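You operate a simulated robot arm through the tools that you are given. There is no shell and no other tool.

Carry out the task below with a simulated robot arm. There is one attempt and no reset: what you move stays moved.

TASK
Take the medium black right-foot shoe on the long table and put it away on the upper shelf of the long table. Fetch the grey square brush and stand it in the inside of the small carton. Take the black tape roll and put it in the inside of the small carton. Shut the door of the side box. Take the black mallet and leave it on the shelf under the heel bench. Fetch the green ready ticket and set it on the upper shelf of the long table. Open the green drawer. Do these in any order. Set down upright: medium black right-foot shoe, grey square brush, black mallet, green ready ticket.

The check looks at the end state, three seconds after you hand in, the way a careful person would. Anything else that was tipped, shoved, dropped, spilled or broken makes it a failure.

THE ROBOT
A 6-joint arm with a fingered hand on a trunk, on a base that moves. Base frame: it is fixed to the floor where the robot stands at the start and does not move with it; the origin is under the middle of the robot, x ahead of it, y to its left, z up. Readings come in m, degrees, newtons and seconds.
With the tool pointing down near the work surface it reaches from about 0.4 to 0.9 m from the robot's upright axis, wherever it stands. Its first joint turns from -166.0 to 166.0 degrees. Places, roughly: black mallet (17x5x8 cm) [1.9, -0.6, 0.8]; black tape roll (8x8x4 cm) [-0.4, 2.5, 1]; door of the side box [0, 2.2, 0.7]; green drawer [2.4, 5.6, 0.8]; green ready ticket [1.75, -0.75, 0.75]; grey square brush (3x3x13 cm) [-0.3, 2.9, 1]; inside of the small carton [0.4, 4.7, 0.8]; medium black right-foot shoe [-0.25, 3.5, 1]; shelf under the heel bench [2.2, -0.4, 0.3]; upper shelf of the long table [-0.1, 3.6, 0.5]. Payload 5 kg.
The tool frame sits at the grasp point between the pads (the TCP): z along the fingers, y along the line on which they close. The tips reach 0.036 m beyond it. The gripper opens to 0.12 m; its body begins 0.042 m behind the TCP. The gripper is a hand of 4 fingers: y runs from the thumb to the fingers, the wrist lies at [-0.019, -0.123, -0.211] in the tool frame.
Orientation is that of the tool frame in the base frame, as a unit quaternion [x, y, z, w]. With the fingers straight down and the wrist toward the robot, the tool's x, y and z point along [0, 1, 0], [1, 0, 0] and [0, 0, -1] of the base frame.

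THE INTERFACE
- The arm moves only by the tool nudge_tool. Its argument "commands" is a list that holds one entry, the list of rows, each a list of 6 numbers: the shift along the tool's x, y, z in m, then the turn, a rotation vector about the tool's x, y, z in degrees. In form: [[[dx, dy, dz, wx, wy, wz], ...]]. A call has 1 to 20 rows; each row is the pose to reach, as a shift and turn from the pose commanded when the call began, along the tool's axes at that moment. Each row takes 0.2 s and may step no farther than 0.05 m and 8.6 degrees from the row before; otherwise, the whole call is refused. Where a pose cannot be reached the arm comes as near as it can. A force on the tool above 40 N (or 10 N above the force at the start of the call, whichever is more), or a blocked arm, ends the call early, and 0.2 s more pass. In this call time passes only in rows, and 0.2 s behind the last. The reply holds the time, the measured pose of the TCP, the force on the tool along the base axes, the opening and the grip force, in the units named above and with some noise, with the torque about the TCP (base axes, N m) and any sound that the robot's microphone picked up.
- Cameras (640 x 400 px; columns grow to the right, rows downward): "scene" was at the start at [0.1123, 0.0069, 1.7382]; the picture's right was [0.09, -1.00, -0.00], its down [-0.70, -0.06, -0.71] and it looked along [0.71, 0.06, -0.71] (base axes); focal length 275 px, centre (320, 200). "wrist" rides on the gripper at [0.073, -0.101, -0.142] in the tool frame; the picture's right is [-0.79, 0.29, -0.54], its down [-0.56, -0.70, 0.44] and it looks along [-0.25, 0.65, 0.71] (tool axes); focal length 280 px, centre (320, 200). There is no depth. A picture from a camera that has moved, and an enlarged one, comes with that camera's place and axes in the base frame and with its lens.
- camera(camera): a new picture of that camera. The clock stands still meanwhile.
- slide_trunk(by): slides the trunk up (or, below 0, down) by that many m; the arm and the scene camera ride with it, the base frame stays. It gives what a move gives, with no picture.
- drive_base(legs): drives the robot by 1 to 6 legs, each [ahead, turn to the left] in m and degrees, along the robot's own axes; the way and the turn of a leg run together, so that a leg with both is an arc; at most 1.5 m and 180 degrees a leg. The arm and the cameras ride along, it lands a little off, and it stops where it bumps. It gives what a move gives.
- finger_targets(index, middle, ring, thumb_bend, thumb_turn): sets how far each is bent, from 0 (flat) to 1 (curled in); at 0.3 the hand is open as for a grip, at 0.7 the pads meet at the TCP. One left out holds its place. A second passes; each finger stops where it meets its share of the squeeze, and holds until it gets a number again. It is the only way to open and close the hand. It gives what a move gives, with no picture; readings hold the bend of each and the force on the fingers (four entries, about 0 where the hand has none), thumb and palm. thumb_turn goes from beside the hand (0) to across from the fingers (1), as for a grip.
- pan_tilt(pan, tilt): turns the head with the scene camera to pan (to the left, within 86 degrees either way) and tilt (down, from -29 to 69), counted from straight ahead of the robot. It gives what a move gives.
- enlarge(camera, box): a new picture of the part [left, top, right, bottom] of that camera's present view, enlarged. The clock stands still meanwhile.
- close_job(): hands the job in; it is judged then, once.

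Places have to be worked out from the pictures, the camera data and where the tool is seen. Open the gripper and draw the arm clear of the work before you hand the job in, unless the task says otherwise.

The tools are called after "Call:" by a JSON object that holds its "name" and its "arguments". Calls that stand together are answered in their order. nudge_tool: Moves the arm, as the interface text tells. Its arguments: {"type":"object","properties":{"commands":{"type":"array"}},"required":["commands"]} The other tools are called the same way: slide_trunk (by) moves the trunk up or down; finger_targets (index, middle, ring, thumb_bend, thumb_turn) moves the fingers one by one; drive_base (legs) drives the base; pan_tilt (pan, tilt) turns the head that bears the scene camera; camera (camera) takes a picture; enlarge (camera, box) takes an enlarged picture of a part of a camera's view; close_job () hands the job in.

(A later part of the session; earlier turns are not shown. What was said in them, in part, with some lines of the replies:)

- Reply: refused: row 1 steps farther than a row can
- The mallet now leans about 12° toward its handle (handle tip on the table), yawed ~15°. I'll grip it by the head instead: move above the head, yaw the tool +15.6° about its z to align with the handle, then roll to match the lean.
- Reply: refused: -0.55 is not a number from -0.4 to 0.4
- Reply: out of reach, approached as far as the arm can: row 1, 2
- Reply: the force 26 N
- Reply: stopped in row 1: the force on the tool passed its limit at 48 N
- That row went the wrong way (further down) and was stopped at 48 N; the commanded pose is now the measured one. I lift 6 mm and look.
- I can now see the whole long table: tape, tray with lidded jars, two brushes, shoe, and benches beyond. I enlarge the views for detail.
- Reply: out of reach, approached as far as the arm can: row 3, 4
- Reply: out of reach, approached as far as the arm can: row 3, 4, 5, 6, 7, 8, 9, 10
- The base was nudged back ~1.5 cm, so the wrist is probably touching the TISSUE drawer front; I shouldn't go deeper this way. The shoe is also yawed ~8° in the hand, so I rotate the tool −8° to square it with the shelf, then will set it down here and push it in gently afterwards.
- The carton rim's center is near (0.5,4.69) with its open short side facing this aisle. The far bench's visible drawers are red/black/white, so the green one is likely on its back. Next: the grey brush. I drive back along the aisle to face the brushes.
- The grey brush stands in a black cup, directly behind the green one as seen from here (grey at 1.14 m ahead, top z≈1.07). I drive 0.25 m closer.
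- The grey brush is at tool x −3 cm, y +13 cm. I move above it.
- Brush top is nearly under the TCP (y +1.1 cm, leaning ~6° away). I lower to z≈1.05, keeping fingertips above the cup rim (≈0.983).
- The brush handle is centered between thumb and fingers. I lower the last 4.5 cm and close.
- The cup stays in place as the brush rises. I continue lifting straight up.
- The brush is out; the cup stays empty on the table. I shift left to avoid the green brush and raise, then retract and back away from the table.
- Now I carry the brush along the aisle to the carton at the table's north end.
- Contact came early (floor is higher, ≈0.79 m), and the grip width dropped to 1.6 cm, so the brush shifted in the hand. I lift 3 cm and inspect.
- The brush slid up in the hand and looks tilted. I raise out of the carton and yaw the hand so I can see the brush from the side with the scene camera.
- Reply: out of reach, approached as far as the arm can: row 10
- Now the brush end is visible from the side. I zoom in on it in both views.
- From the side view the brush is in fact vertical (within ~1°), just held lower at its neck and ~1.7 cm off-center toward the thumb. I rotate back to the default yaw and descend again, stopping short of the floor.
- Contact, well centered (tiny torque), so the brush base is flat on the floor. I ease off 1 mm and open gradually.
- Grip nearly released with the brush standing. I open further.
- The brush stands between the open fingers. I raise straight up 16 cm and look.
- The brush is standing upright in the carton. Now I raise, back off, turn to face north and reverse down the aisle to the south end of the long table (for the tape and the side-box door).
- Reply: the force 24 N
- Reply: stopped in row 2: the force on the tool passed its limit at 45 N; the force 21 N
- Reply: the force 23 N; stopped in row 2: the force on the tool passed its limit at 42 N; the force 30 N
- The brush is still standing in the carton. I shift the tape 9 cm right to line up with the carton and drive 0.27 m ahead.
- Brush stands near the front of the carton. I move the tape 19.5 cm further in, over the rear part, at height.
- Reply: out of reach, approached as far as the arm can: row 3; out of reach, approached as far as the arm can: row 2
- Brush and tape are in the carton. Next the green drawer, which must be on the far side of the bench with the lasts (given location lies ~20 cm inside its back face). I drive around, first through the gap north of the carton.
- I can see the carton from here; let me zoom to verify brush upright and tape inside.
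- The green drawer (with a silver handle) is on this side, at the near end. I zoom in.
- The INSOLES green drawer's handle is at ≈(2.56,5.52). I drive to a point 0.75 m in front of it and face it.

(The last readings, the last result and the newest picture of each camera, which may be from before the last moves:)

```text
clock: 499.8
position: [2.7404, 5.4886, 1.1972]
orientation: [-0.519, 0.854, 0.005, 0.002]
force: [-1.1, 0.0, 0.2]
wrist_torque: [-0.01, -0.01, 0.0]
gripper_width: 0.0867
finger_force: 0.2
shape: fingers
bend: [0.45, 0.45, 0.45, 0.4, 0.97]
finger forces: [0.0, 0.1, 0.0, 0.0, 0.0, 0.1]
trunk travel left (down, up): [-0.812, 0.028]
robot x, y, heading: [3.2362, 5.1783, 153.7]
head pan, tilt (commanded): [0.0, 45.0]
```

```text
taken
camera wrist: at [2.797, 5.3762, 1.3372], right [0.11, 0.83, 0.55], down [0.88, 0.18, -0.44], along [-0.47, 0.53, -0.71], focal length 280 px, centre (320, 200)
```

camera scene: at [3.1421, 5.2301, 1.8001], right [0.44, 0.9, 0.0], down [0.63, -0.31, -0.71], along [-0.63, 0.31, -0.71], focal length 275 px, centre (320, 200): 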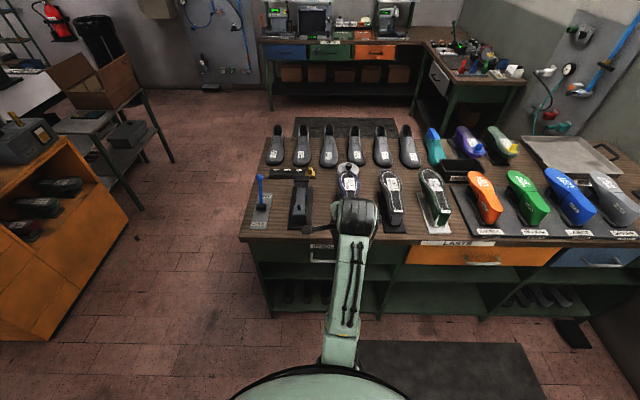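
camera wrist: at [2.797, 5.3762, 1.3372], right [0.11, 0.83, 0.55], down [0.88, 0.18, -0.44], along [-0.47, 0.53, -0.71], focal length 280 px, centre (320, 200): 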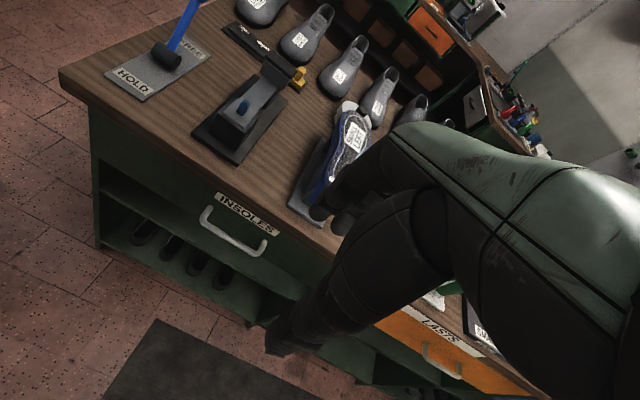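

I zoom into the handle in both cameras for accurate triangulation.

Call:
{"name": "enlarge", "arguments": {"camera": "scene", "box": [240, 210, 420, 330]}}

Call:
{"name": "enlarge", "arguments": {"camera": "wrist", "box": [100, 130, 340, 310]}}

```text
3.33 times, centred on (330, 270) of scene
camera zoom: at [3.1421, 5.2301, 1.8001], right [0.44, 0.9, 0.0], down [0.63, -0.31, -0.71], along [-0.63, 0.31, -0.71], focal length 916 px, centre (287, -33)
```

zoom: 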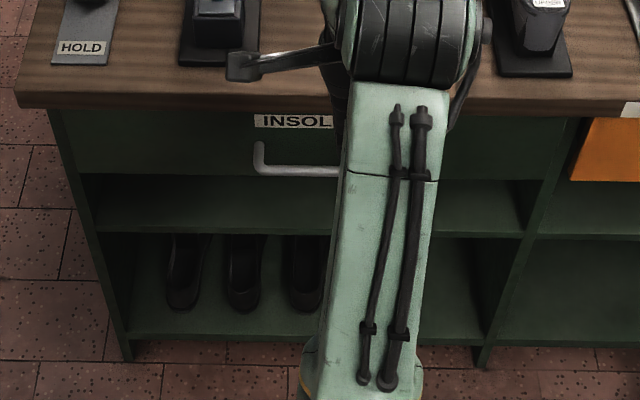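

```text
2.22 times, centred on (220, 220) of wrist
camera zoom: at [2.797, 5.3762, 1.3372], right [0.11, 0.83, 0.55], down [0.88, 0.18, -0.44], along [-0.47, 0.53, -0.71], focal length 623 px, centre (542, 156)
```

zoom: 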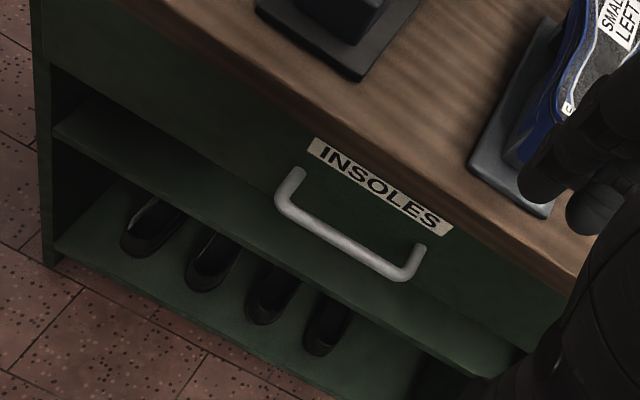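

Handle bar: fwd 0.747 m, z≈0.796, from left +0.034 to −0.093, ~3 cm gap behind it. I'll hook it with the hand pitched 45° forward. First I lower the trunk and set the fingers: fingers nearly closed, thumb open.

Call:
{"name": "slide_trunk", "arguments": {"by": -0.25}}

Call:
{"name": "finger_targets", "arguments": {"index": 0.56, "middle": 0.56, "ring": 0.56, "thumb_bend": 0.3}}

Call:
{"name": "nudge_tool", "arguments": {"commands": [[[0.005, 0.01, 0.01, -7.5, 0, 0], [0.01, 0.02, 0.02, -15, 0, 0], [0.015, 0.03, 0.03, -22.5, 0, 0], [0.02, 0.04, 0.04, -30, 0, 0], [0.025, 0.05, 0.05, -37.5, 0, 0], [0.028, 0.06, 0.06, -45, 0, 0]]]}}

Call:
{"name": "camera", "arguments": {"camera": "wrist"}}

Call:
{"name": "camera", "arguments": {"camera": "scene"}}

```text
clock: 502.4
position: [2.7407, 5.4893, 0.9459]
orientation: [-0.52, 0.854, 0.006, 0.003]
force: [0.1, 0.2, -0.4]
wrist_torque: [0.02, -0.02, -0.01]
gripper_width: 0.0864
finger_force: 0.1
shape: fingers
bend: [0.45, 0.45, 0.45, 0.4, 0.97]
finger forces: [0.1, 0.1, 0.1, 0.1, 0.0, 0.1]
trunk travel left (down, up): [-0.562, 0.278]
robot x, y, heading: [3.2399, 5.1828, 153.5]
head pan, tilt (commanded): [0.0, 45.0]
```

```text
clock: 503.4
position: [2.7413, 5.4893, 0.9454]
orientation: [-0.519, 0.855, 0.005, 0.001]
force: [-0.1, 0.0, 0.0]
wrist_torque: [-0.01, -0.02, 0.0]
gripper_width: 0.0846
finger_force: 0.1
shape: fingers
bend: [0.56, 0.56, 0.56, 0.3, 0.97]
finger forces: [0.0, 0.0, 0.0, 0.0, 0.1, 0.1]
trunk travel left (down, up): [-0.562, 0.278]
robot x, y, heading: [3.2378, 5.182, 153.3]
head pan, tilt (commanded): [0.0, 45.0]
```

```text
clock: 504.8
position: [2.6741, 5.4926, 0.8867]
orientation: [-0.481, 0.787, 0.332, -0.198]
force: [0.0, -0.1, 0.3]
wrist_torque: [0.01, 0.02, 0.01]
gripper_width: 0.085
finger_force: 0.1
shape: fingers
bend: [0.56, 0.56, 0.56, 0.3, 0.97]
finger forces: [0.0, 0.0, 0.0, 0.0, 0.0, 0.0]
trunk travel left (down, up): [-0.562, 0.278]
robot x, y, heading: [3.2398, 5.1786, 153.9]
head pan, tilt (commanded): [0.0, 45.0]
```

```text
taken
camera wrist: at [2.7945, 5.3493, 0.9135], right [0.52, 0.61, 0.59], down [0.42, 0.42, -0.81], along [-0.74, 0.67, -0.03], focal length 280 px, centre (320, 200)
```

wrist: 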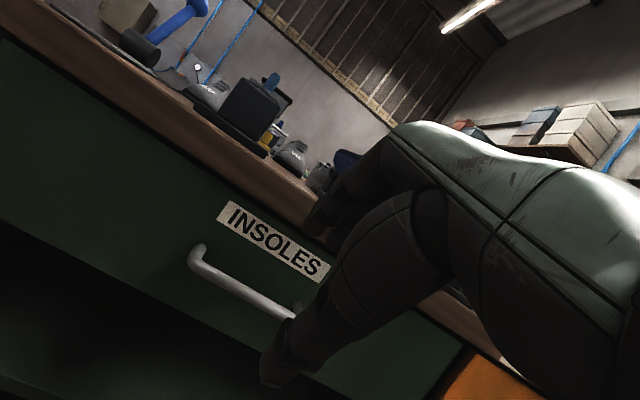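

```text
taken
camera scene: at [3.142, 5.2302, 1.5501], right [0.44, 0.9, 0.0], down [0.63, -0.31, -0.71], along [-0.63, 0.31, -0.71], focal length 275 px, centre (320, 200)
```

scene: 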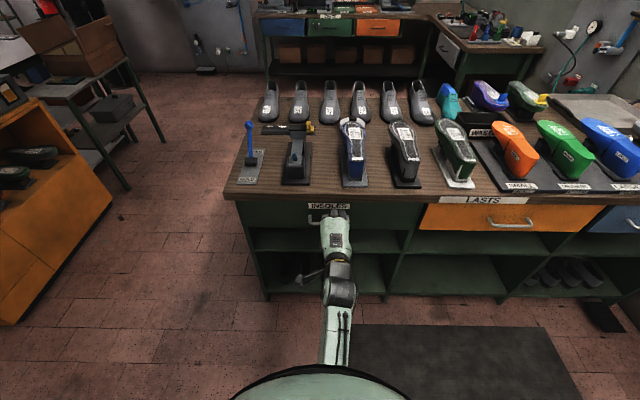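

The handle bar is at tool z≈+13.5 cm, y≈−0.5 cm – nearly straight along the fingers. I advance 11 cm along the finger direction so the fingertips pass just above and behind the bar.

Call:
{"name": "nudge_tool", "arguments": {"commands": [[[0, 0, 0.04, 0, 0, 0], [0, 0, 0.08, 0, 0, 0], [0, 0, 0.095, 0, 0, 0]]]}}

Call:
{"name": "camera", "arguments": {"camera": "wrist"}}

Call:
{"name": "enlarge", "arguments": {"camera": "scene", "box": [250, 170, 410, 290]}}

```text
clock: 505.6
position: [2.6154, 5.5232, 0.8196]
orientation: [-0.481, 0.788, 0.332, -0.197]
force: [0.5, 0.6, 0.3]
wrist_torque: [-0.02, 0.0, 0.02]
gripper_width: 0.0849
finger_force: 0.1
shape: fingers
bend: [0.56, 0.56, 0.56, 0.3, 0.97]
finger forces: [0.0, 0.1, 0.0, 0.1, 0.1, 0.1]
trunk travel left (down, up): [-0.562, 0.278]
robot x, y, heading: [3.2423, 5.1811, 153.8]
head pan, tilt (commanded): [0.0, 45.0]
```

```text
taken
camera wrist: at [2.7346, 5.3793, 0.8471], right [0.52, 0.61, 0.59], down [0.42, 0.42, -0.8], along [-0.74, 0.67, -0.03], focal length 280 px, centre (320, 200)
```

wrist: 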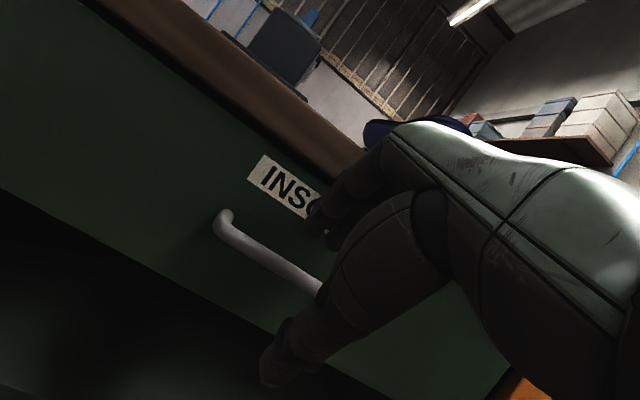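

```text
3.33 times, centred on (330, 230) of scene
camera zoom: at [3.1422, 5.2301, 1.5501], right [0.44, 0.9, 0.0], down [0.63, -0.31, -0.71], along [-0.63, 0.31, -0.71], focal length 916 px, centre (287, 100)
```

zoom: 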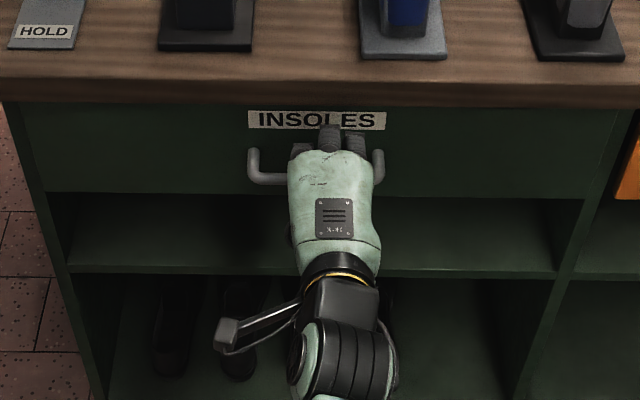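

The bar lies between thumb and fingers (≈3.9 cm beyond the TCP, 1.2 cm toward the thumb). I shift 2 cm toward the thumb side and 1.5 cm further in, then close.

Call:
{"name": "nudge_tool", "arguments": {"commands": [[[0, -0.01, 0.007, 0, 0, 0], [0, -0.02, 0.015, 0, 0, 0]]]}}

Call:
{"name": "camera", "arguments": {"camera": "wrist"}}

Call:
{"name": "finger_targets", "arguments": {"index": 0.72, "middle": 0.72, "ring": 0.72, "thumb_bend": 0.65}}

Call:
{"name": "camera", "arguments": {"camera": "wrist"}}

```text
clock: 506.2
position: [2.6194, 5.5206, 0.7948]
orientation: [-0.48, 0.788, 0.332, -0.198]
force: [-0.4, 1.0, -0.1]
wrist_torque: [0.0, 0.01, 0.0]
gripper_width: 0.0849
finger_force: 0.0
shape: fingers
bend: [0.56, 0.56, 0.56, 0.3, 0.97]
finger forces: [0.1, 0.0, 0.1, 0.0, 0.1, 0.0]
trunk travel left (down, up): [-0.562, 0.278]
robot x, y, heading: [3.2439, 5.1781, 153.5]
head pan, tilt (commanded): [0.0, 45.0]
```

```text
taken
camera wrist: at [2.7374, 5.3778, 0.8222], right [0.52, 0.61, 0.59], down [0.42, 0.42, -0.81], along [-0.74, 0.67, -0.03], focal length 280 px, centre (320, 200)
```

wrist: 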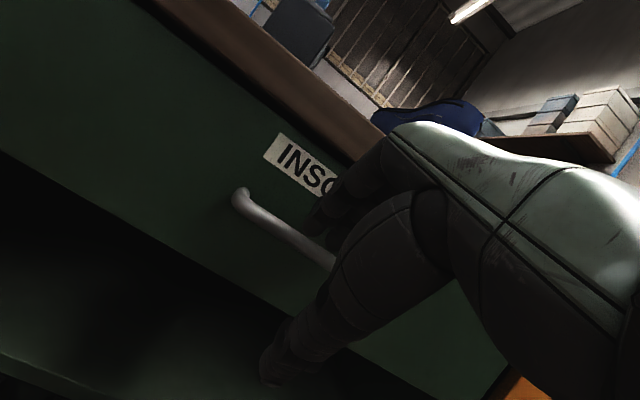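

```text
clock: 507.2
position: [2.6189, 5.5208, 0.7947]
orientation: [-0.48, 0.788, 0.332, -0.197]
force: [-0.6, -0.4, 0.4]
wrist_torque: [0.0, 0.01, 0.0]
gripper_width: 0.0076
finger_force: 0.1
shape: fingers
bend: [0.72, 0.72, 0.72, 0.65, 0.97]
finger forces: [0.0, 0.0, 0.1, 0.0, 0.1, 0.0]
trunk travel left (down, up): [-0.562, 0.278]
robot x, y, heading: [3.245, 5.1808, 153.5]
head pan, tilt (commanded): [0.0, 45.0]
```

```text
taken
camera wrist: at [2.7375, 5.3778, 0.8223], right [0.52, 0.61, 0.59], down [0.42, 0.42, -0.8], along [-0.74, 0.67, -0.03], focal length 280 px, centre (320, 200)
```

wrist: 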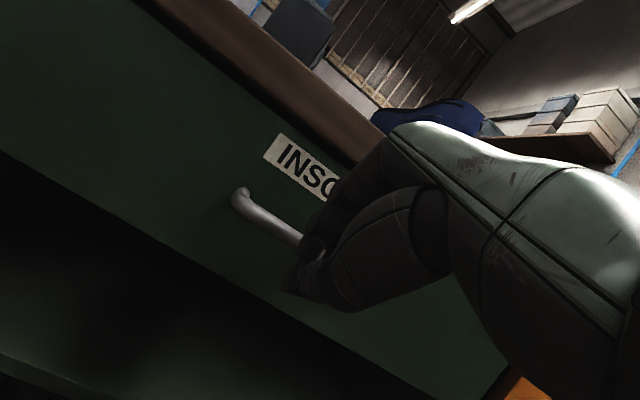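

The fingers closed short of the bar: comparing views, the bar is at y≈+2 cm, z≈+4 cm from the TCP. I reopen, move up 2.4 cm and 1.6 cm further in so the fingertips go behind the bar.

Call:
{"name": "finger_targets", "arguments": {"index": 0.57, "middle": 0.57, "ring": 0.57, "thumb_bend": 0.3}}

Call:
{"name": "nudge_tool", "arguments": {"commands": [[[0, 0.012, -0.005, 0, 0, 0], [0, 0.024, -0.005, 0, 0, 0], [0, 0.024, 0.006, 0, 0, 0], [0, 0.024, 0.016, 0, 0, 0]]]}}

Call:
{"name": "camera", "arguments": {"camera": "wrist"}}

Call:
{"name": "enlarge", "arguments": {"camera": "scene", "box": [270, 180, 390, 270]}}

```text
clock: 508.2
position: [2.6187, 5.5214, 0.7944]
orientation: [-0.481, 0.788, 0.331, -0.197]
force: [-1.1, 0.2, 0.7]
wrist_torque: [0.02, -0.04, 0.0]
gripper_width: 0.0843
finger_force: 0.1
shape: fingers
bend: [0.56, 0.56, 0.56, 0.3, 0.97]
finger forces: [0.0, 0.0, 0.0, 0.0, 0.0, 0.0]
trunk travel left (down, up): [-0.562, 0.278]
robot x, y, heading: [3.2405, 5.1793, 153.5]
head pan, tilt (commanded): [0.0, 45.0]
```

```text
clock: 509.2
position: [2.591, 5.5342, 0.8003]
orientation: [-0.481, 0.788, 0.331, -0.197]
force: [-0.1, -0.1, 0.8]
wrist_torque: [-0.02, 0.0, 0.02]
gripper_width: 0.0843
finger_force: 0.0
shape: fingers
bend: [0.56, 0.56, 0.56, 0.3, 0.97]
finger forces: [0.0, 0.1, 0.0, 0.0, 0.0, 0.1]
trunk travel left (down, up): [-0.562, 0.278]
robot x, y, heading: [3.2432, 5.1821, 153.5]
head pan, tilt (commanded): [0.0, 45.0]
```

```text
taken
camera wrist: at [2.7117, 5.3909, 0.827], right [0.52, 0.61, 0.59], down [0.42, 0.42, -0.81], along [-0.74, 0.67, -0.04], focal length 280 px, centre (320, 200)
```

wrist: 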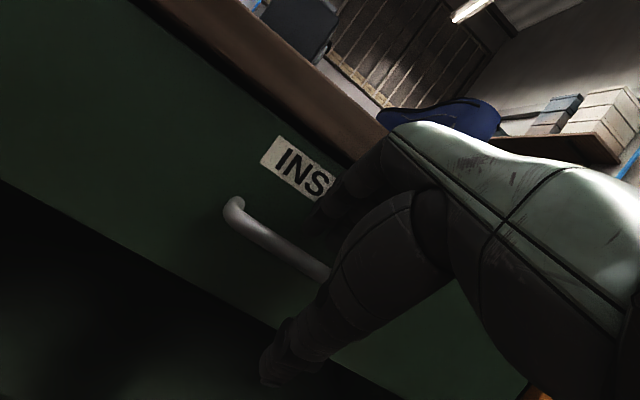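

```text
4.44 times, centred on (330, 225) of scene
camera zoom: at [3.1419, 5.2303, 1.55], right [0.44, 0.9, 0.0], down [0.63, -0.31, -0.71], along [-0.63, 0.31, -0.71], focal length 1221 px, centre (276, 89)
```

zoom: 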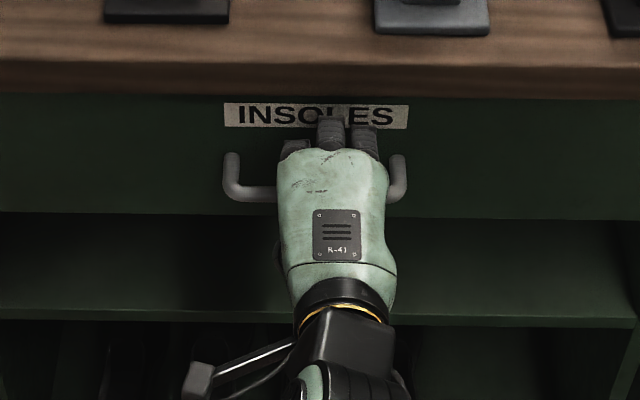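

Consistent: the bar is now at y≈−0.4 cm, z≈+2.5 cm with fingertips beyond it. I close the fingers around it.

Call:
{"name": "finger_targets", "arguments": {"index": 0.8, "middle": 0.8, "ring": 0.8, "thumb_bend": 0.68}}

Call:
{"name": "camera", "arguments": {"camera": "wrist"}}

```text
clock: 510.2
position: [2.5936, 5.5343, 0.7999]
orientation: [-0.48, 0.787, 0.333, -0.197]
force: [-0.7, -0.3, -0.6]
wrist_torque: [0.04, 0.0, 0.02]
gripper_width: 0.0065
finger_force: 0.0
shape: fingers
bend: [0.79, 0.8, 0.8, 0.65, 0.97]
finger forces: [0.0, 0.0, 0.0, 0.0, 0.0, 0.0]
trunk travel left (down, up): [-0.562, 0.278]
robot x, y, heading: [3.2422, 5.1786, 153.5]
head pan, tilt (commanded): [0.0, 45.0]
```

```text
taken
camera wrist: at [2.7118, 5.3908, 0.8272], right [0.52, 0.61, 0.59], down [0.42, 0.42, -0.8], along [-0.74, 0.67, -0.04], focal length 280 px, centre (320, 200)
```

wrist: 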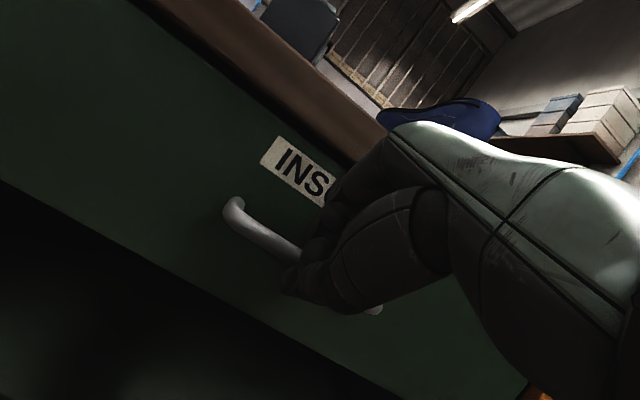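

Still no contact, so the bar must lie beyond the fingertips. I reopen and advance along the finger direction in small steps until I feel the drawer face.

Call:
{"name": "finger_targets", "arguments": {"index": 0.5, "middle": 0.5, "ring": 0.5, "thumb_bend": 0.3}}

Call:
{"name": "nudge_tool", "arguments": {"commands": [[[0, 0.004, 0.008, 0, 0, 0], [0, 0.008, 0.016, 0, 0, 0]]]}}

Call:
{"name": "camera", "arguments": {"camera": "wrist"}}

```text
clock: 511.2
position: [2.5918, 5.5349, 0.7993]
orientation: [-0.481, 0.788, 0.33, -0.198]
force: [-0.8, 0.6, 0.1]
wrist_torque: [-0.01, 0.0, 0.01]
gripper_width: 0.0931
finger_force: 0.0
shape: fingers
bend: [0.5, 0.5, 0.5, 0.3, 0.97]
finger forces: [0.0, 0.0, 0.1, 0.0, 0.0, 0.0]
trunk travel left (down, up): [-0.562, 0.278]
robot x, y, heading: [3.2415, 5.1864, 153.4]
head pan, tilt (commanded): [0.0, 45.0]
```

```text
clock: 512.0
position: [2.5828, 5.5403, 0.7985]
orientation: [-0.479, 0.787, 0.334, -0.199]
force: [25.9, -14.0, 9.2]
wrist_torque: [0.49, 0.64, -0.33]
gripper_width: 0.0847
finger_force: 14.0
shape: fingers
bend: [0.56, 0.54, 0.52, 0.3, 0.97]
finger forces: [10.0, 15.2, 4.0, 0.0, 0.0, 0.0]
trunk travel left (down, up): [-0.562, 0.278]
robot x, y, heading: [3.2443, 5.1786, 153.5]
head pan, tilt (commanded): [0.0, 45.0]
stopped in row 2: the force on the tool passed its limit at 43 N (the readings are from after the stop); the commanded pose is now the measured one
```

```text
taken
camera wrist: at [2.7018, 5.3968, 0.8252], right [0.53, 0.61, 0.59], down [0.41, 0.42, -0.81], along [-0.74, 0.67, -0.03], focal length 280 px, centre (320, 200)
```

wrist: 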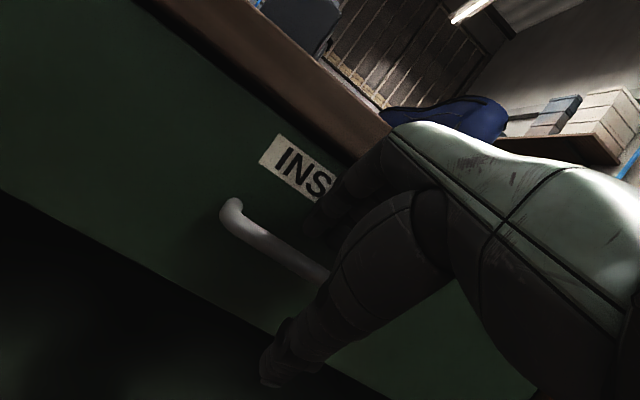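

Fingertips now touch the drawer face behind the bar (43 N, stopped). I ease back 3 mm and close the fingers around the bar.

Call:
{"name": "nudge_tool", "arguments": {"commands": [[[0, -0.002, -0.003, 0, 0, 0]]]}}

Call:
{"name": "finger_targets", "arguments": {"index": 0.8, "middle": 0.8, "ring": 0.8, "thumb_bend": 0.7}}

Call:
{"name": "camera", "arguments": {"camera": "wrist"}}

```text
clock: 512.4
position: [2.5835, 5.54, 0.7983]
orientation: [-0.48, 0.787, 0.333, -0.198]
force: [16.0, -8.0, 2.6]
wrist_torque: [0.16, 0.31, -0.12]
gripper_width: 0.0861
finger_force: 9.0
shape: fingers
bend: [0.55, 0.53, 0.51, 0.3, 0.97]
finger forces: [7.3, 8.9, 1.7, 0.0, 0.0, 0.0]
trunk travel left (down, up): [-0.562, 0.278]
robot x, y, heading: [3.2436, 5.1822, 153.8]
head pan, tilt (commanded): [0.0, 45.0]
```

```text
clock: 513.4
position: [2.5817, 5.5423, 0.7959]
orientation: [-0.48, 0.788, 0.332, -0.196]
force: [0.7, 2.4, -2.9]
wrist_torque: [0.23, -0.18, 0.4]
gripper_width: 0.015
finger_force: 20.1
shape: fingers
bend: [0.79, 0.79, 0.79, 0.61, 0.97]
finger forces: [5.9, 5.0, 8.6, 0.0, 20.9, 0.0]
trunk travel left (down, up): [-0.562, 0.278]
robot x, y, heading: [3.2392, 5.1828, 153.3]
head pan, tilt (commanded): [0.0, 45.0]
```

```text
taken
camera wrist: at [2.7013, 5.3975, 0.823], right [0.52, 0.61, 0.59], down [0.42, 0.42, -0.8], along [-0.74, 0.67, -0.03], focal length 280 px, centre (320, 200)
```

wrist: 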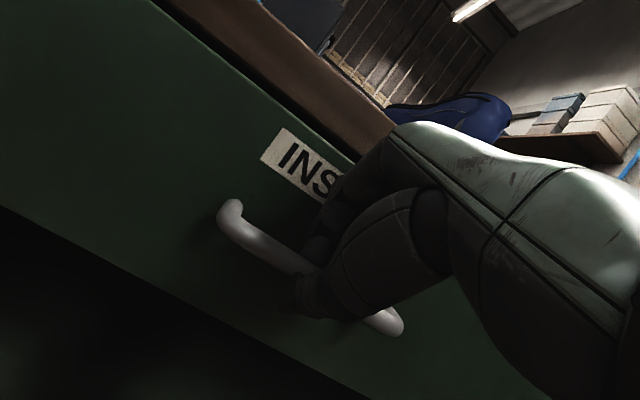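

The bar is gripped (thumb 21 N, fingers 20 N). I pull straight back horizontally in steps.

Call:
{"name": "nudge_tool", "arguments": {"commands": [[[0, -0.014, -0.014, 0, 0, 0], [0, -0.028, -0.028, 0, 0, 0], [0, -0.042, -0.042, 0, 0, 0]]]}}

Call:
{"name": "camera", "arguments": {"camera": "wrist"}}

Call:
{"name": "enlarge", "arguments": {"camera": "scene", "box": [240, 160, 420, 290]}}

```text
clock: 514.2
position: [2.6362, 5.5127, 0.7944]
orientation: [-0.48, 0.788, 0.332, -0.197]
force: [3.0, 3.9, -2.8]
wrist_torque: [0.3, -0.21, 0.36]
gripper_width: 0.015
finger_force: 19.1
shape: fingers
bend: [0.79, 0.79, 0.79, 0.61, 0.97]
finger forces: [5.6, 4.6, 7.7, 0.1, 20.9, 0.0]
trunk travel left (down, up): [-0.562, 0.278]
robot x, y, heading: [3.2421, 5.1777, 153.8]
head pan, tilt (commanded): [0.0, 45.0]
```

```text
taken
camera wrist: at [2.7555, 5.3693, 0.8232], right [0.52, 0.61, 0.59], down [0.42, 0.42, -0.81], along [-0.74, 0.67, -0.04], focal length 280 px, centre (320, 200)
```

wrist: 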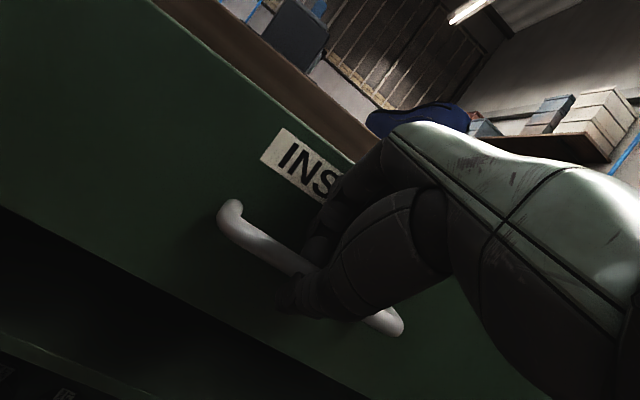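

```text
3.08 times, centred on (330, 225) of scene
camera zoom: at [3.1439, 5.2301, 1.55], right [0.44, 0.9, 0.0], down [0.63, -0.31, -0.71], along [-0.63, 0.31, -0.71], focal length 845 px, centre (289, 123)
```

zoom: 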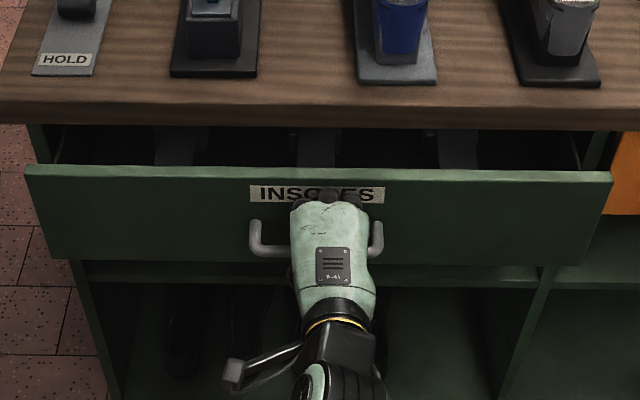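

The drawer slides open (~6 cm). I continue pulling by driving the base backwards 0.2 m.

Call:
{"name": "drive_base", "arguments": {"legs": [[-0.12, 0]]}}

Call:
{"name": "enlarge", "arguments": {"camera": "scene", "box": [240, 140, 420, 290]}}

```text
clock: 515.5
position: [2.7429, 5.4596, 0.7963]
orientation: [-0.48, 0.788, 0.332, -0.197]
force: [-4.4, -6.4, -5.6]
wrist_torque: [0.07, 0.0, 0.38]
gripper_width: 0.0152
finger_force: 19.7
shape: fingers
bend: [0.79, 0.79, 0.79, 0.61, 0.97]
finger forces: [5.6, 4.9, 8.1, 0.0, 20.8, 0.1]
trunk travel left (down, up): [-0.562, 0.278]
robot x, y, heading: [3.3532, 5.1269, 153.6]
head pan, tilt (commanded): [0.0, 45.0]
```

```text
2.67 times, centred on (330, 215) of scene
camera zoom: at [3.2503, 5.1752, 1.55], right [0.44, 0.9, 0.0], down [0.63, -0.31, -0.71], along [-0.63, 0.31, -0.71], focal length 732 px, centre (293, 160)
```

zoom: 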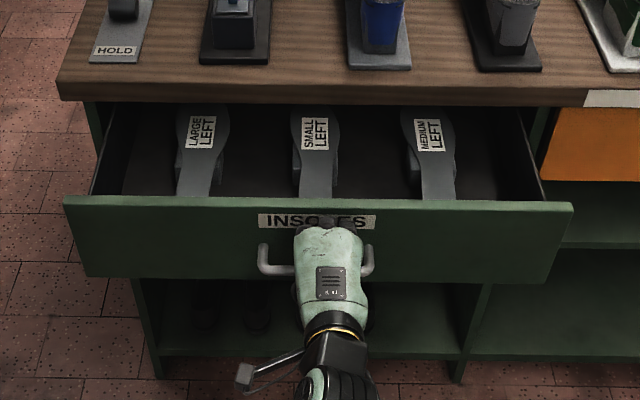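

Open by ~18 cm already. I pull another 8 cm to be clearly open.

Call:
{"name": "drive_base", "arguments": {"legs": [[-0.08, 0]]}}

Call:
{"name": "enlarge", "arguments": {"camera": "scene", "box": [240, 140, 420, 290]}}

```text
clock: 516.6
position: [2.8136, 5.4212, 0.7956]
orientation: [-0.481, 0.787, 0.332, -0.197]
force: [-6.4, -10.0, -3.4]
wrist_torque: [0.05, 0.01, 0.36]
gripper_width: 0.0156
finger_force: 20.7
shape: fingers
bend: [0.79, 0.79, 0.79, 0.61, 0.97]
finger forces: [6.0, 5.8, 8.5, 0.0, 20.6, 0.0]
trunk travel left (down, up): [-0.562, 0.278]
robot x, y, heading: [3.4226, 5.0903, 153.9]
head pan, tilt (commanded): [0.0, 45.0]
```

```text
2.67 times, centred on (330, 215) of scene
camera zoom: at [3.3221, 5.1388, 1.55], right [0.44, 0.9, 0.0], down [0.63, -0.31, -0.71], along [-0.63, 0.32, -0.71], focal length 732 px, centre (293, 160)
```

zoom: 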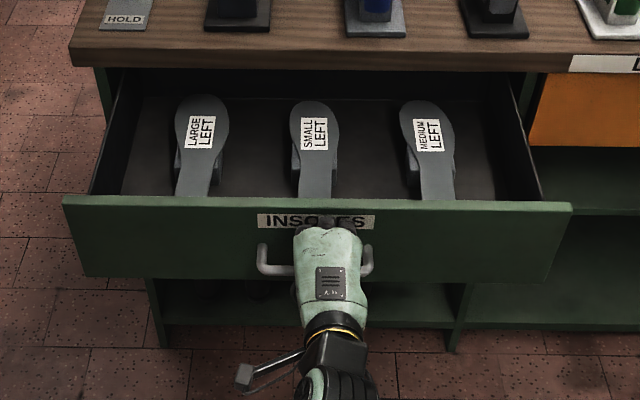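

The drawer is open ~26 cm. I release: thumb open first, fingers partly, then lift off up and back.

Call:
{"name": "finger_targets", "arguments": {"index": 0.62, "middle": 0.62, "ring": 0.62, "thumb_bend": 0.3}}

Call:
{"name": "nudge_tool", "arguments": {"commands": [[[0, 0.008, 0, 0, 0, 0], [0, 0.012, -0.015, 0, 0, 0], [0, 0.012, -0.035, 0, 0, 0]]]}}

Call:
{"name": "camera", "arguments": {"camera": "wrist"}}

Call:
{"name": "enlarge", "arguments": {"camera": "scene", "box": [240, 140, 420, 290]}}

```text
clock: 517.6
position: [2.8144, 5.4232, 0.7954]
orientation: [-0.48, 0.788, 0.332, -0.197]
force: [-0.3, 0.5, 0.1]
wrist_torque: [0.01, -0.01, -0.04]
gripper_width: 0.0755
finger_force: 0.1
shape: fingers
bend: [0.62, 0.62, 0.62, 0.3, 0.97]
finger forces: [0.0, 0.0, 0.0, 0.0, 0.1, 0.0]
trunk travel left (down, up): [-0.562, 0.278]
robot x, y, heading: [3.4227, 5.0928, 153.8]
head pan, tilt (commanded): [0.0, 45.0]
```

```text
clock: 518.4
position: [2.8287, 5.4152, 0.8284]
orientation: [-0.48, 0.788, 0.332, -0.198]
force: [-0.2, -0.4, -0.3]
wrist_torque: [-0.02, 0.04, 0.02]
gripper_width: 0.0754
finger_force: 0.1
shape: fingers
bend: [0.62, 0.62, 0.62, 0.3, 0.97]
finger forces: [0.0, 0.0, 0.0, 0.1, 0.0, 0.0]
trunk travel left (down, up): [-0.562, 0.278]
robot x, y, heading: [3.4178, 5.0899, 153.6]
head pan, tilt (commanded): [0.0, 45.0]
```

```text
taken
camera wrist: at [2.9488, 5.2708, 0.8556], right [0.52, 0.61, 0.59], down [0.42, 0.42, -0.81], along [-0.74, 0.67, -0.03], focal length 280 px, centre (320, 200)
```

wrist: 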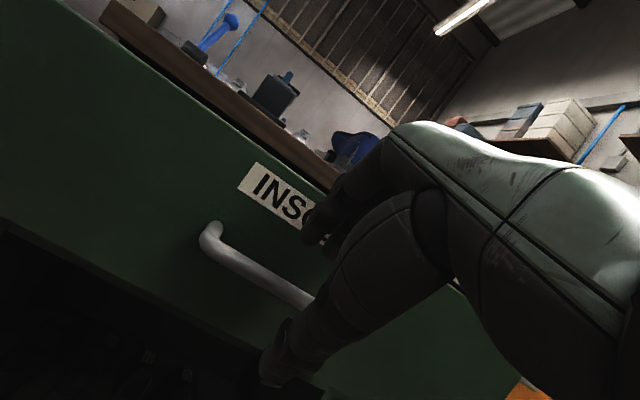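

```text
2.67 times, centred on (330, 215) of scene
camera zoom: at [3.3233, 5.1401, 1.5501], right [0.44, 0.9, 0.0], down [0.63, -0.31, -0.71], along [-0.63, 0.31, -0.71], focal length 732 px, centre (293, 160)
```

zoom: 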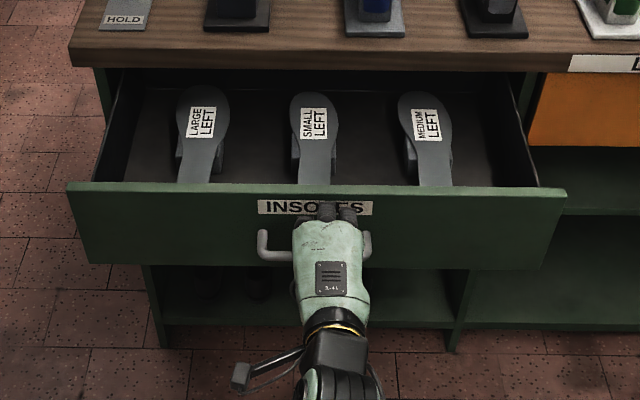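

Released; the drawer stays open. I withdraw the hand further along the finger axis and then back the base off.

Call:
{"name": "nudge_tool", "arguments": {"commands": [[[0, 0.01, -0.04, 0, 0, 0], [0, 0.01, -0.08, 0, 0, 0]]]}}

Call:
{"name": "drive_base", "arguments": {"legs": [[-0.25, 0]]}}

Call:
{"name": "camera", "arguments": {"camera": "scene"}}

```text
clock: 519.0
position: [2.8746, 5.3925, 0.8925]
orientation: [-0.481, 0.788, 0.331, -0.197]
force: [0.2, -0.5, -0.6]
wrist_torque: [-0.01, 0.01, -0.01]
gripper_width: 0.0755
finger_force: 0.0
shape: fingers
bend: [0.62, 0.62, 0.62, 0.3, 0.97]
finger forces: [0.1, 0.1, 0.0, 0.0, 0.0, 0.0]
trunk travel left (down, up): [-0.562, 0.278]
robot x, y, heading: [3.422, 5.0892, 153.9]
head pan, tilt (commanded): [0.0, 45.0]
```

```text
clock: 520.9
position: [3.0968, 5.2774, 0.8934]
orientation: [-0.482, 0.787, 0.331, -0.198]
force: [-0.6, -0.3, 0.1]
wrist_torque: [0.05, 0.0, 0.02]
gripper_width: 0.0754
finger_force: 0.0
shape: fingers
bend: [0.62, 0.62, 0.62, 0.3, 0.97]
finger forces: [0.0, 0.0, 0.0, 0.1, 0.0, 0.0]
trunk travel left (down, up): [-0.562, 0.278]
robot x, y, heading: [3.6456, 4.9827, 153.9]
head pan, tilt (commanded): [0.0, 45.0]
```

```text
taken
camera scene: at [3.547, 5.0292, 1.5501], right [0.44, 0.9, 0.0], down [0.63, -0.31, -0.71], along [-0.64, 0.31, -0.71], focal length 275 px, centre (320, 200)
```

scene: 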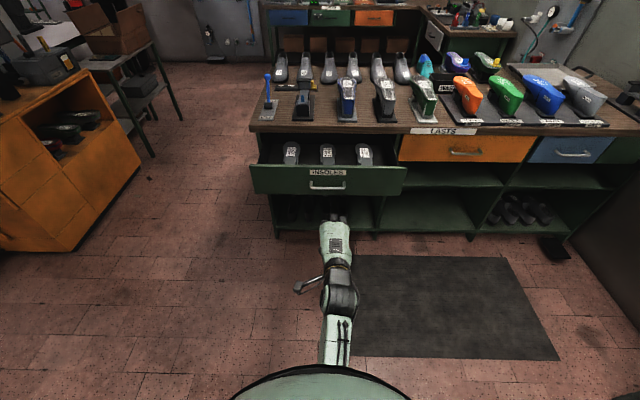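

The green drawer is open and the hand is clear. Before handing in, I drive back through the middle of the room to double-check the side-box door and the mallet.

Call:
{"name": "slide_trunk", "arguments": {"by": 0.25}}

Call:
{"name": "drive_base", "arguments": {"legs": [[0, 76], [1.3, 0], [0, 15]]}}

Call:
{"name": "pan_tilt", "arguments": {"pan": 0, "tilt": 25}}

Call:
{"name": "camera", "arguments": {"camera": "scene"}}

```text
clock: 523.5
position: [3.0956, 5.2792, 1.1425]
orientation: [-0.482, 0.786, 0.331, -0.198]
force: [0.5, -0.2, 0.5]
wrist_torque: [-0.04, 0.01, 0.01]
gripper_width: 0.0754
finger_force: 0.0
shape: fingers
bend: [0.62, 0.62, 0.62, 0.3, 0.97]
finger forces: [0.0, 0.1, 0.0, 0.1, 0.0, 0.0]
trunk travel left (down, up): [-0.812, 0.028]
robot x, y, heading: [3.6454, 4.9827, 153.7]
head pan, tilt (commanded): [0.0, 45.0]
```

```text
clock: 535.7
position: [2.594, 3.3764, 1.1425]
orientation: [0.904, -0.182, -0.08, 0.378]
force: [-0.2, 0.3, -0.9]
wrist_torque: [0.03, 0.0, 0.0]
gripper_width: 0.0753
finger_force: 0.0
shape: fingers
bend: [0.62, 0.62, 0.62, 0.3, 0.97]
finger forces: [0.1, 0.0, 0.1, 0.0, 0.0, 0.0]
trunk travel left (down, up): [-0.812, 0.028]
robot x, y, heading: [2.8531, 3.9477, -112.3]
head pan, tilt (commanded): [0.0, 45.0]
```

```text
clock: 536.5
position: [2.595, 3.3778, 1.1426]
orientation: [0.904, -0.183, -0.081, 0.377]
force: [0.0, 0.1, 0.4]
wrist_torque: [-0.02, 0.0, -0.02]
gripper_width: 0.0751
finger_force: 0.0
shape: fingers
bend: [0.62, 0.62, 0.62, 0.3, 0.97]
finger forces: [0.1, 0.0, 0.1, 0.0, 0.1, 0.0]
trunk travel left (down, up): [-0.812, 0.028]
robot x, y, heading: [2.852, 3.9489, -112.3]
head pan, tilt (commanded): [0.0, 25.0]
```

```text
taken
camera scene: at [2.8081, 3.8329, 1.8305], right [-0.93, 0.38, 0.0], down [0.16, 0.39, -0.91], along [-0.34, -0.84, -0.42], focal length 275 px, centre (320, 200)
```

scene: 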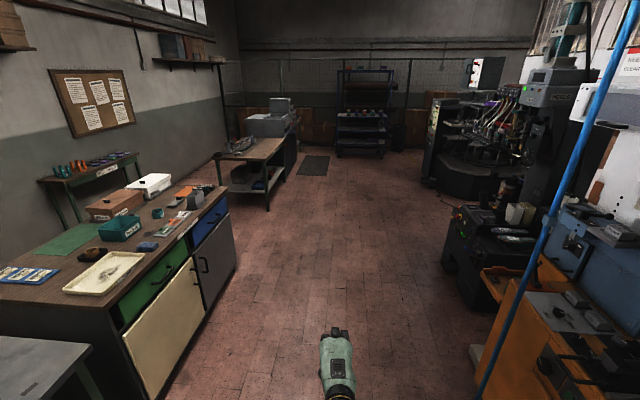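

The corridor is clear. I drive on toward the middle and look at the heel-bench shelf and machine door.

Call:
{"name": "drive_base", "arguments": {"legs": [[0, -3], [1.4, 0], [1.2, 0]]}}

Call:
{"name": "pan_tilt", "arguments": {"pan": 30, "tilt": 30}}

Call:
{"name": "camera", "arguments": {"camera": "scene"}}

Call:
{"name": "pan_tilt", "arguments": {"pan": -86, "tilt": 30}}

Call:
{"name": "camera", "arguments": {"camera": "scene"}}

```text
clock: 550.7
position: [1.4514, 1.0834, 1.1427]
orientation: [0.897, -0.216, -0.094, 0.375]
force: [-0.3, -0.5, 1.5]
wrist_torque: [0.02, 0.0, 0.03]
gripper_width: 0.0753
finger_force: 0.0
shape: fingers
bend: [0.62, 0.62, 0.62, 0.3, 0.97]
finger forces: [0.0, 0.0, 0.1, 0.0, 0.0, 0.0]
trunk travel left (down, up): [-0.812, 0.028]
robot x, y, heading: [1.7476, 1.6342, -116.2]
head pan, tilt (commanded): [0.0, 25.0]
```

```text
clock: 551.7
position: [1.4508, 1.0838, 1.1424]
orientation: [0.897, -0.216, -0.094, 0.374]
force: [-0.3, 0.0, -0.5]
wrist_torque: [0.02, 0.02, 0.01]
gripper_width: 0.0754
finger_force: 0.0
shape: fingers
bend: [0.62, 0.62, 0.62, 0.3, 0.97]
finger forces: [0.0, 0.1, 0.0, 0.0, 0.1, 0.0]
trunk travel left (down, up): [-0.812, 0.028]
robot x, y, heading: [1.7507, 1.631, -116.7]
head pan, tilt (commanded): [30.0, 30.0]
```

```text
taken
camera scene: at [1.7434, 1.515, 1.8227], right [-1.0, -0.06, 0.0], down [-0.03, 0.5, -0.87], along [0.06, -0.86, -0.5], focal length 275 px, centre (320, 200)
```

scene: 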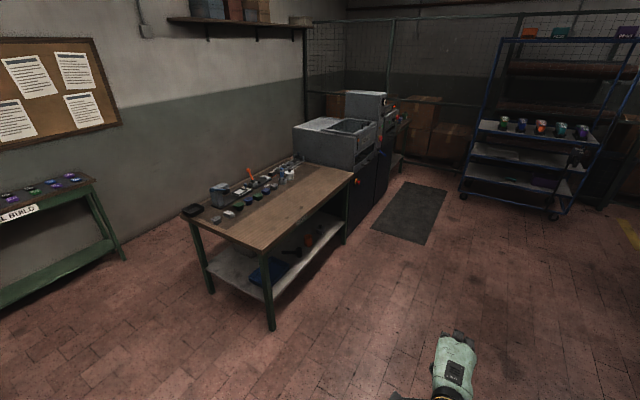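

```text
clock: 553.6
position: [1.4499, 1.0841, 1.1406]
orientation: [0.897, -0.215, -0.093, 0.374]
force: [0.6, -1.3, 0.0]
wrist_torque: [-0.01, 0.01, 0.01]
gripper_width: 0.0752
finger_force: 0.1
shape: fingers
bend: [0.62, 0.62, 0.62, 0.3, 0.97]
finger forces: [0.0, 0.0, 0.0, 0.1, 0.1, 0.1]
trunk travel left (down, up): [-0.812, 0.028]
robot x, y, heading: [1.7499, 1.6362, -116.4]
head pan, tilt (commanded): [-85.9, 30.0]
```

```text
taken
camera scene: at [1.6538, 1.6392, 1.8227], right [0.38, 0.93, 0.0], down [0.46, -0.19, -0.87], along [-0.8, 0.33, -0.5], focal length 275 px, centre (320, 200)
```

scene: 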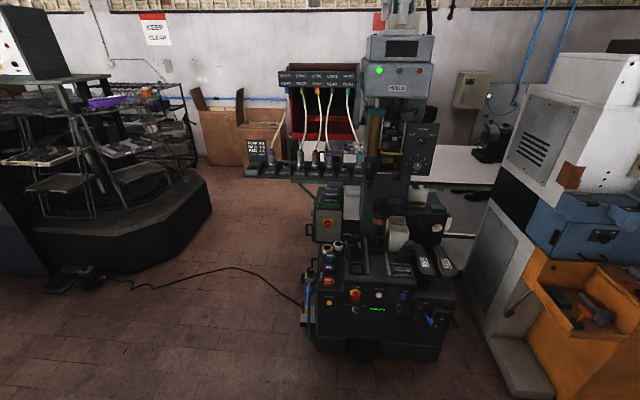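

The door's side isn't visible from here. I drive round to the front of the machine and look directly.

Call:
{"name": "drive_base", "arguments": {"legs": [[0, -30], [1.4, 0], [0, -100]]}}

Call:
{"name": "pan_tilt", "arguments": {"pan": 0, "tilt": 35}}

Call:
{"name": "camera", "arguments": {"camera": "scene"}}

```text
clock: 568.0
position: [0.3581, 1.4228, 1.143]
orientation: [-0.196, 0.901, 0.378, -0.078]
force: [0.2, -1.1, -0.2]
wrist_torque: [0.02, 0.01, -0.01]
gripper_width: 0.0757
finger_force: 0.0
shape: fingers
bend: [0.62, 0.62, 0.62, 0.3, 0.97]
finger forces: [0.0, 0.1, 0.0, 0.0, 0.0, 0.0]
trunk travel left (down, up): [-0.812, 0.028]
robot x, y, heading: [0.6028, 0.8479, 115.3]
head pan, tilt (commanded): [-85.9, 30.0]
```

```text
clock: 569.6
position: [0.3584, 1.4226, 1.1425]
orientation: [-0.196, 0.902, 0.378, -0.078]
force: [0.5, 0.4, 0.3]
wrist_torque: [-0.02, -0.01, -0.04]
gripper_width: 0.0752
finger_force: 0.3
shape: fingers
bend: [0.62, 0.62, 0.62, 0.3, 0.97]
finger forces: [0.1, 0.1, 0.1, 0.0, 0.0, 0.0]
trunk travel left (down, up): [-0.812, 0.028]
robot x, y, heading: [0.6042, 0.8481, 115.2]
head pan, tilt (commanded): [0.0, 35.0]
```

```text
taken
camera scene: at [0.553, 0.9534, 1.8149], right [0.9, 0.43, 0.0], down [0.25, -0.52, -0.82], along [-0.35, 0.74, -0.57], focal length 275 px, centre (320, 200)
```

scene: 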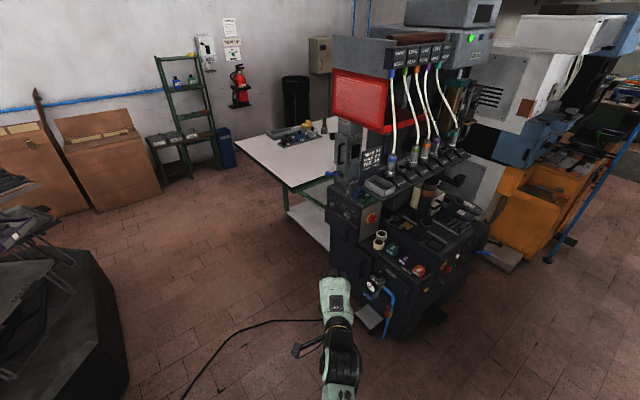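

Call:
{"name": "enlarge", "arguments": {"camera": "scene", "box": [290, 160, 450, 300]}}

Call:
{"name": "drive_base", "arguments": {"legs": [[0, 40], [0.45, 0], [0, -75]]}}

Call:
{"name": "pan_tilt", "arguments": {"pan": 0, "tilt": 35}}

Call:
{"name": "camera", "arguments": {"camera": "scene"}}

```text
2.86 times, centred on (370, 230) of scene
camera zoom: at [0.553, 0.9534, 1.8149], right [0.9, 0.43, 0.0], down [0.25, -0.52, -0.82], along [-0.35, 0.74, -0.57], focal length 785 px, centre (177, 114)
```

zoom: 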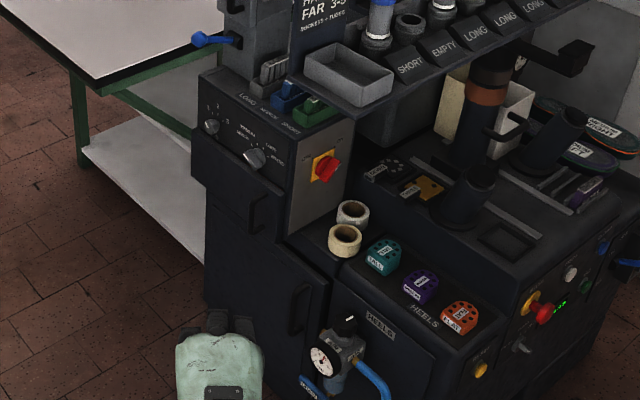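

```text
clock: 578.5
position: [0.3089, 1.6464, 1.1429]
orientation: [0.075, 0.919, 0.385, 0.035]
force: [-0.1, -0.6, -0.7]
wrist_torque: [-0.02, 0.01, -0.01]
gripper_width: 0.0754
finger_force: 0.1
shape: fingers
bend: [0.62, 0.62, 0.62, 0.3, 0.97]
finger forces: [0.0, 0.0, 0.0, 0.1, 0.1, 0.0]
trunk travel left (down, up): [-0.812, 0.028]
robot x, y, heading: [0.1904, 1.0319, 81.4]
head pan, tilt (commanded): [0.0, 35.0]
```

```text
clock: 579.1
position: [0.3089, 1.6455, 1.1418]
orientation: [0.075, 0.919, 0.384, 0.035]
force: [-0.3, -0.4, -0.3]
wrist_torque: [0.02, 0.01, -0.01]
gripper_width: 0.0756
finger_force: 0.1
shape: fingers
bend: [0.62, 0.62, 0.62, 0.3, 0.97]
finger forces: [0.0, 0.0, 0.1, 0.0, 0.0, 0.0]
trunk travel left (down, up): [-0.812, 0.028]
robot x, y, heading: [0.1897, 1.0283, 81.6]
head pan, tilt (commanded): [0.0, 35.0]
```

```text
taken
camera scene: at [0.209, 1.149, 1.8149], right [0.99, -0.15, 0.0], down [-0.08, -0.57, -0.82], along [0.12, 0.81, -0.57], focal length 275 px, centre (320, 200)
```

scene: 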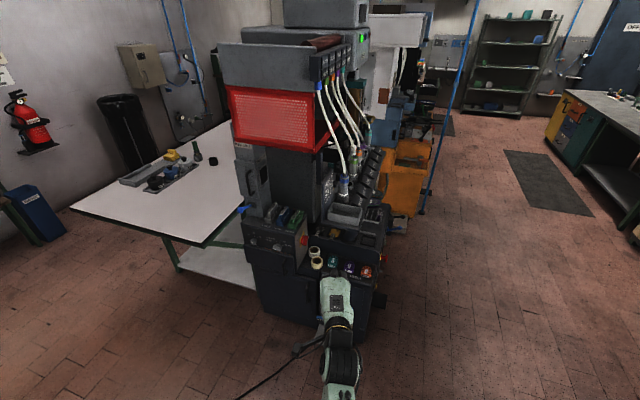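

Call:
{"name": "enlarge", "arguments": {"camera": "scene", "box": [220, 200, 340, 310]}}

```text
3.64 times, centred on (280, 255) of scene
camera zoom: at [0.209, 1.149, 1.8149], right [0.99, -0.15, 0.0], down [-0.08, -0.57, -0.82], along [0.12, 0.81, -0.57], focal length 999 px, centre (466, 0)
```

zoom: 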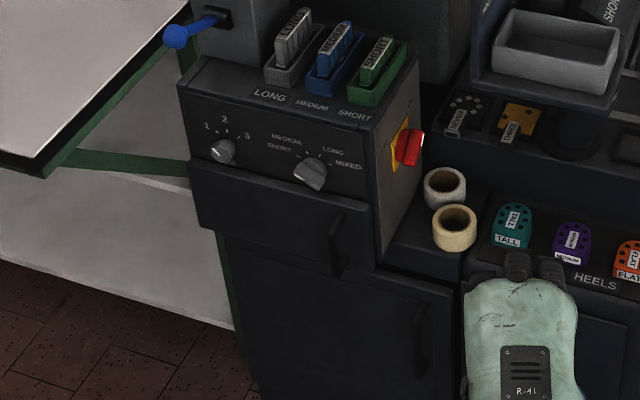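

The door looks flush. I take one closer look at its free edge.

Call:
{"name": "enlarge", "arguments": {"camera": "scene", "box": [250, 235, 310, 280]}}

Call:
{"name": "pan_tilt", "arguments": {"pan": -86, "tilt": 35}}

Call:
{"name": "camera", "arguments": {"camera": "scene"}}

```text
8.89 times, centred on (280, 258) of scene
camera zoom: at [0.209, 1.149, 1.8149], right [0.99, -0.15, 0.0], down [-0.08, -0.57, -0.82], along [0.12, 0.81, -0.57], focal length 2442 px, centre (676, -311)
```

zoom: 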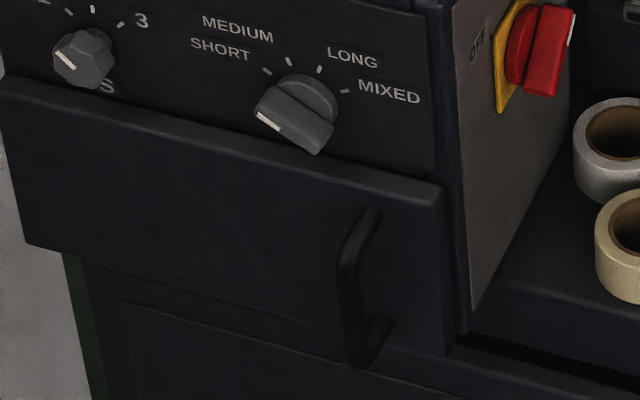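

```text
clock: 580.7
position: [0.3094, 1.6467, 1.1416]
orientation: [0.075, 0.919, 0.384, 0.036]
force: [0.3, 0.4, 0.9]
wrist_torque: [0.0, -0.04, 0.0]
gripper_width: 0.0755
finger_force: 0.0
shape: fingers
bend: [0.62, 0.62, 0.62, 0.3, 0.97]
finger forces: [0.1, 0.1, 0.1, 0.0, 0.0, 0.0]
trunk travel left (down, up): [-0.812, 0.028]
robot x, y, heading: [0.1931, 1.0292, 81.8]
head pan, tilt (commanded): [-85.9, 35.0]
```

```text
taken
camera scene: at [0.2837, 1.0552, 1.8149], right [-0.08, -1.0, 0.0], down [-0.57, 0.04, -0.82], along [0.82, -0.06, -0.57], focal length 275 px, centre (320, 200)
```

scene: 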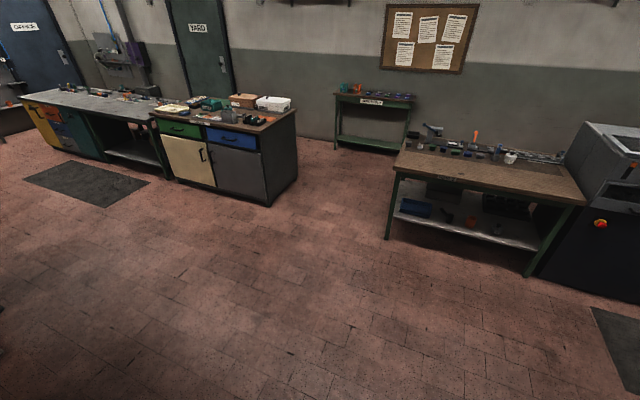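

The door is shut. Now a zoomed look at the mallet under the heel bench.

Call:
{"name": "enlarge", "arguments": {"camera": "scene", "box": [400, 180, 520, 260]}}

```text
5.00 times, centred on (460, 220) of scene
camera zoom: at [0.2837, 1.0552, 1.8149], right [-0.08, -1.0, 0.0], down [-0.57, 0.04, -0.82], along [0.82, -0.06, -0.57], focal length 1374 px, centre (-380, 100)
```

zoom: 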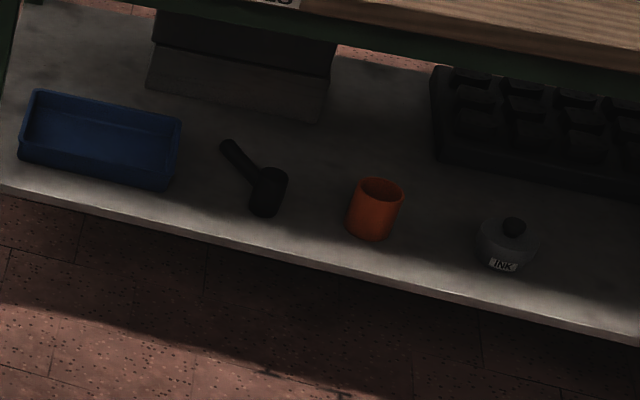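

Everything checks out: mallet upright on the shelf, door shut, drawer open, shoe/ticket on the shelf, brush and tape in the carton. I open the hand fully and then hand in.

Call:
{"name": "finger_targets", "arguments": {"index": 0.3, "middle": 0.3, "ring": 0.3, "thumb_bend": 0.3}}

```text
clock: 581.7
position: [0.309, 1.6471, 1.1417]
orientation: [0.076, 0.92, 0.384, 0.036]
force: [-0.6, -0.1, -0.2]
wrist_torque: [0.0, 0.0, 0.02]
gripper_width: 0.1233
finger_force: 0.0
shape: fingers
bend: [0.3, 0.3, 0.3, 0.3, 0.97]
finger forces: [0.0, 0.0, 0.1, 0.1, 0.1, 0.0]
trunk travel left (down, up): [-0.812, 0.028]
robot x, y, heading: [0.1893, 1.0324, 81.6]
head pan, tilt (commanded): [-85.9, 35.0]
```

The hand is open and empty, and the arm is clear of all the work. I hand the job in.

Call:
{"name": "close_job", "arguments": {}}

```text
The job is handed in.
```

I finished all seven parts and handed the job in. The check's result has not come back to me.

- **Mallet:** It stands upright on the shelf under the heel bench, between the blue tray and the orange cup. My first grasp tipped it onto its handle on the bench top. I re-gripped it by the head and set it down upright, and a last look showed it still standing.
- **Ready ticket:** It stands on the upper shelf of the long table, near the front edge.
- **Medium black right-foot shoe:** It sits flat on the upper shelf beside its left-foot partner. The wrist touched a closed drawer on the way in, so I set the shoe down near the edge and pushed it about 4 cm further in.
- **Brush and tape:** The grey brush stands upright in the small carton with the tape roll behind it. The brush slid in the grip when it first met the carton floor, so I lifted it out, checked it was vertical, and placed it again. Its black cup stayed on the table.
- **Side box door:** It is shut. I pushed it until it stopped, and a close look afterwards showed it flush with the panel.
- **Green drawer:** The one labelled INSOLES, at the location you gave, is open by about 25 cm. Other green drawers are visible in the room; this is the only one I opened.

The hand is open and empty and the arm is clear of the work.
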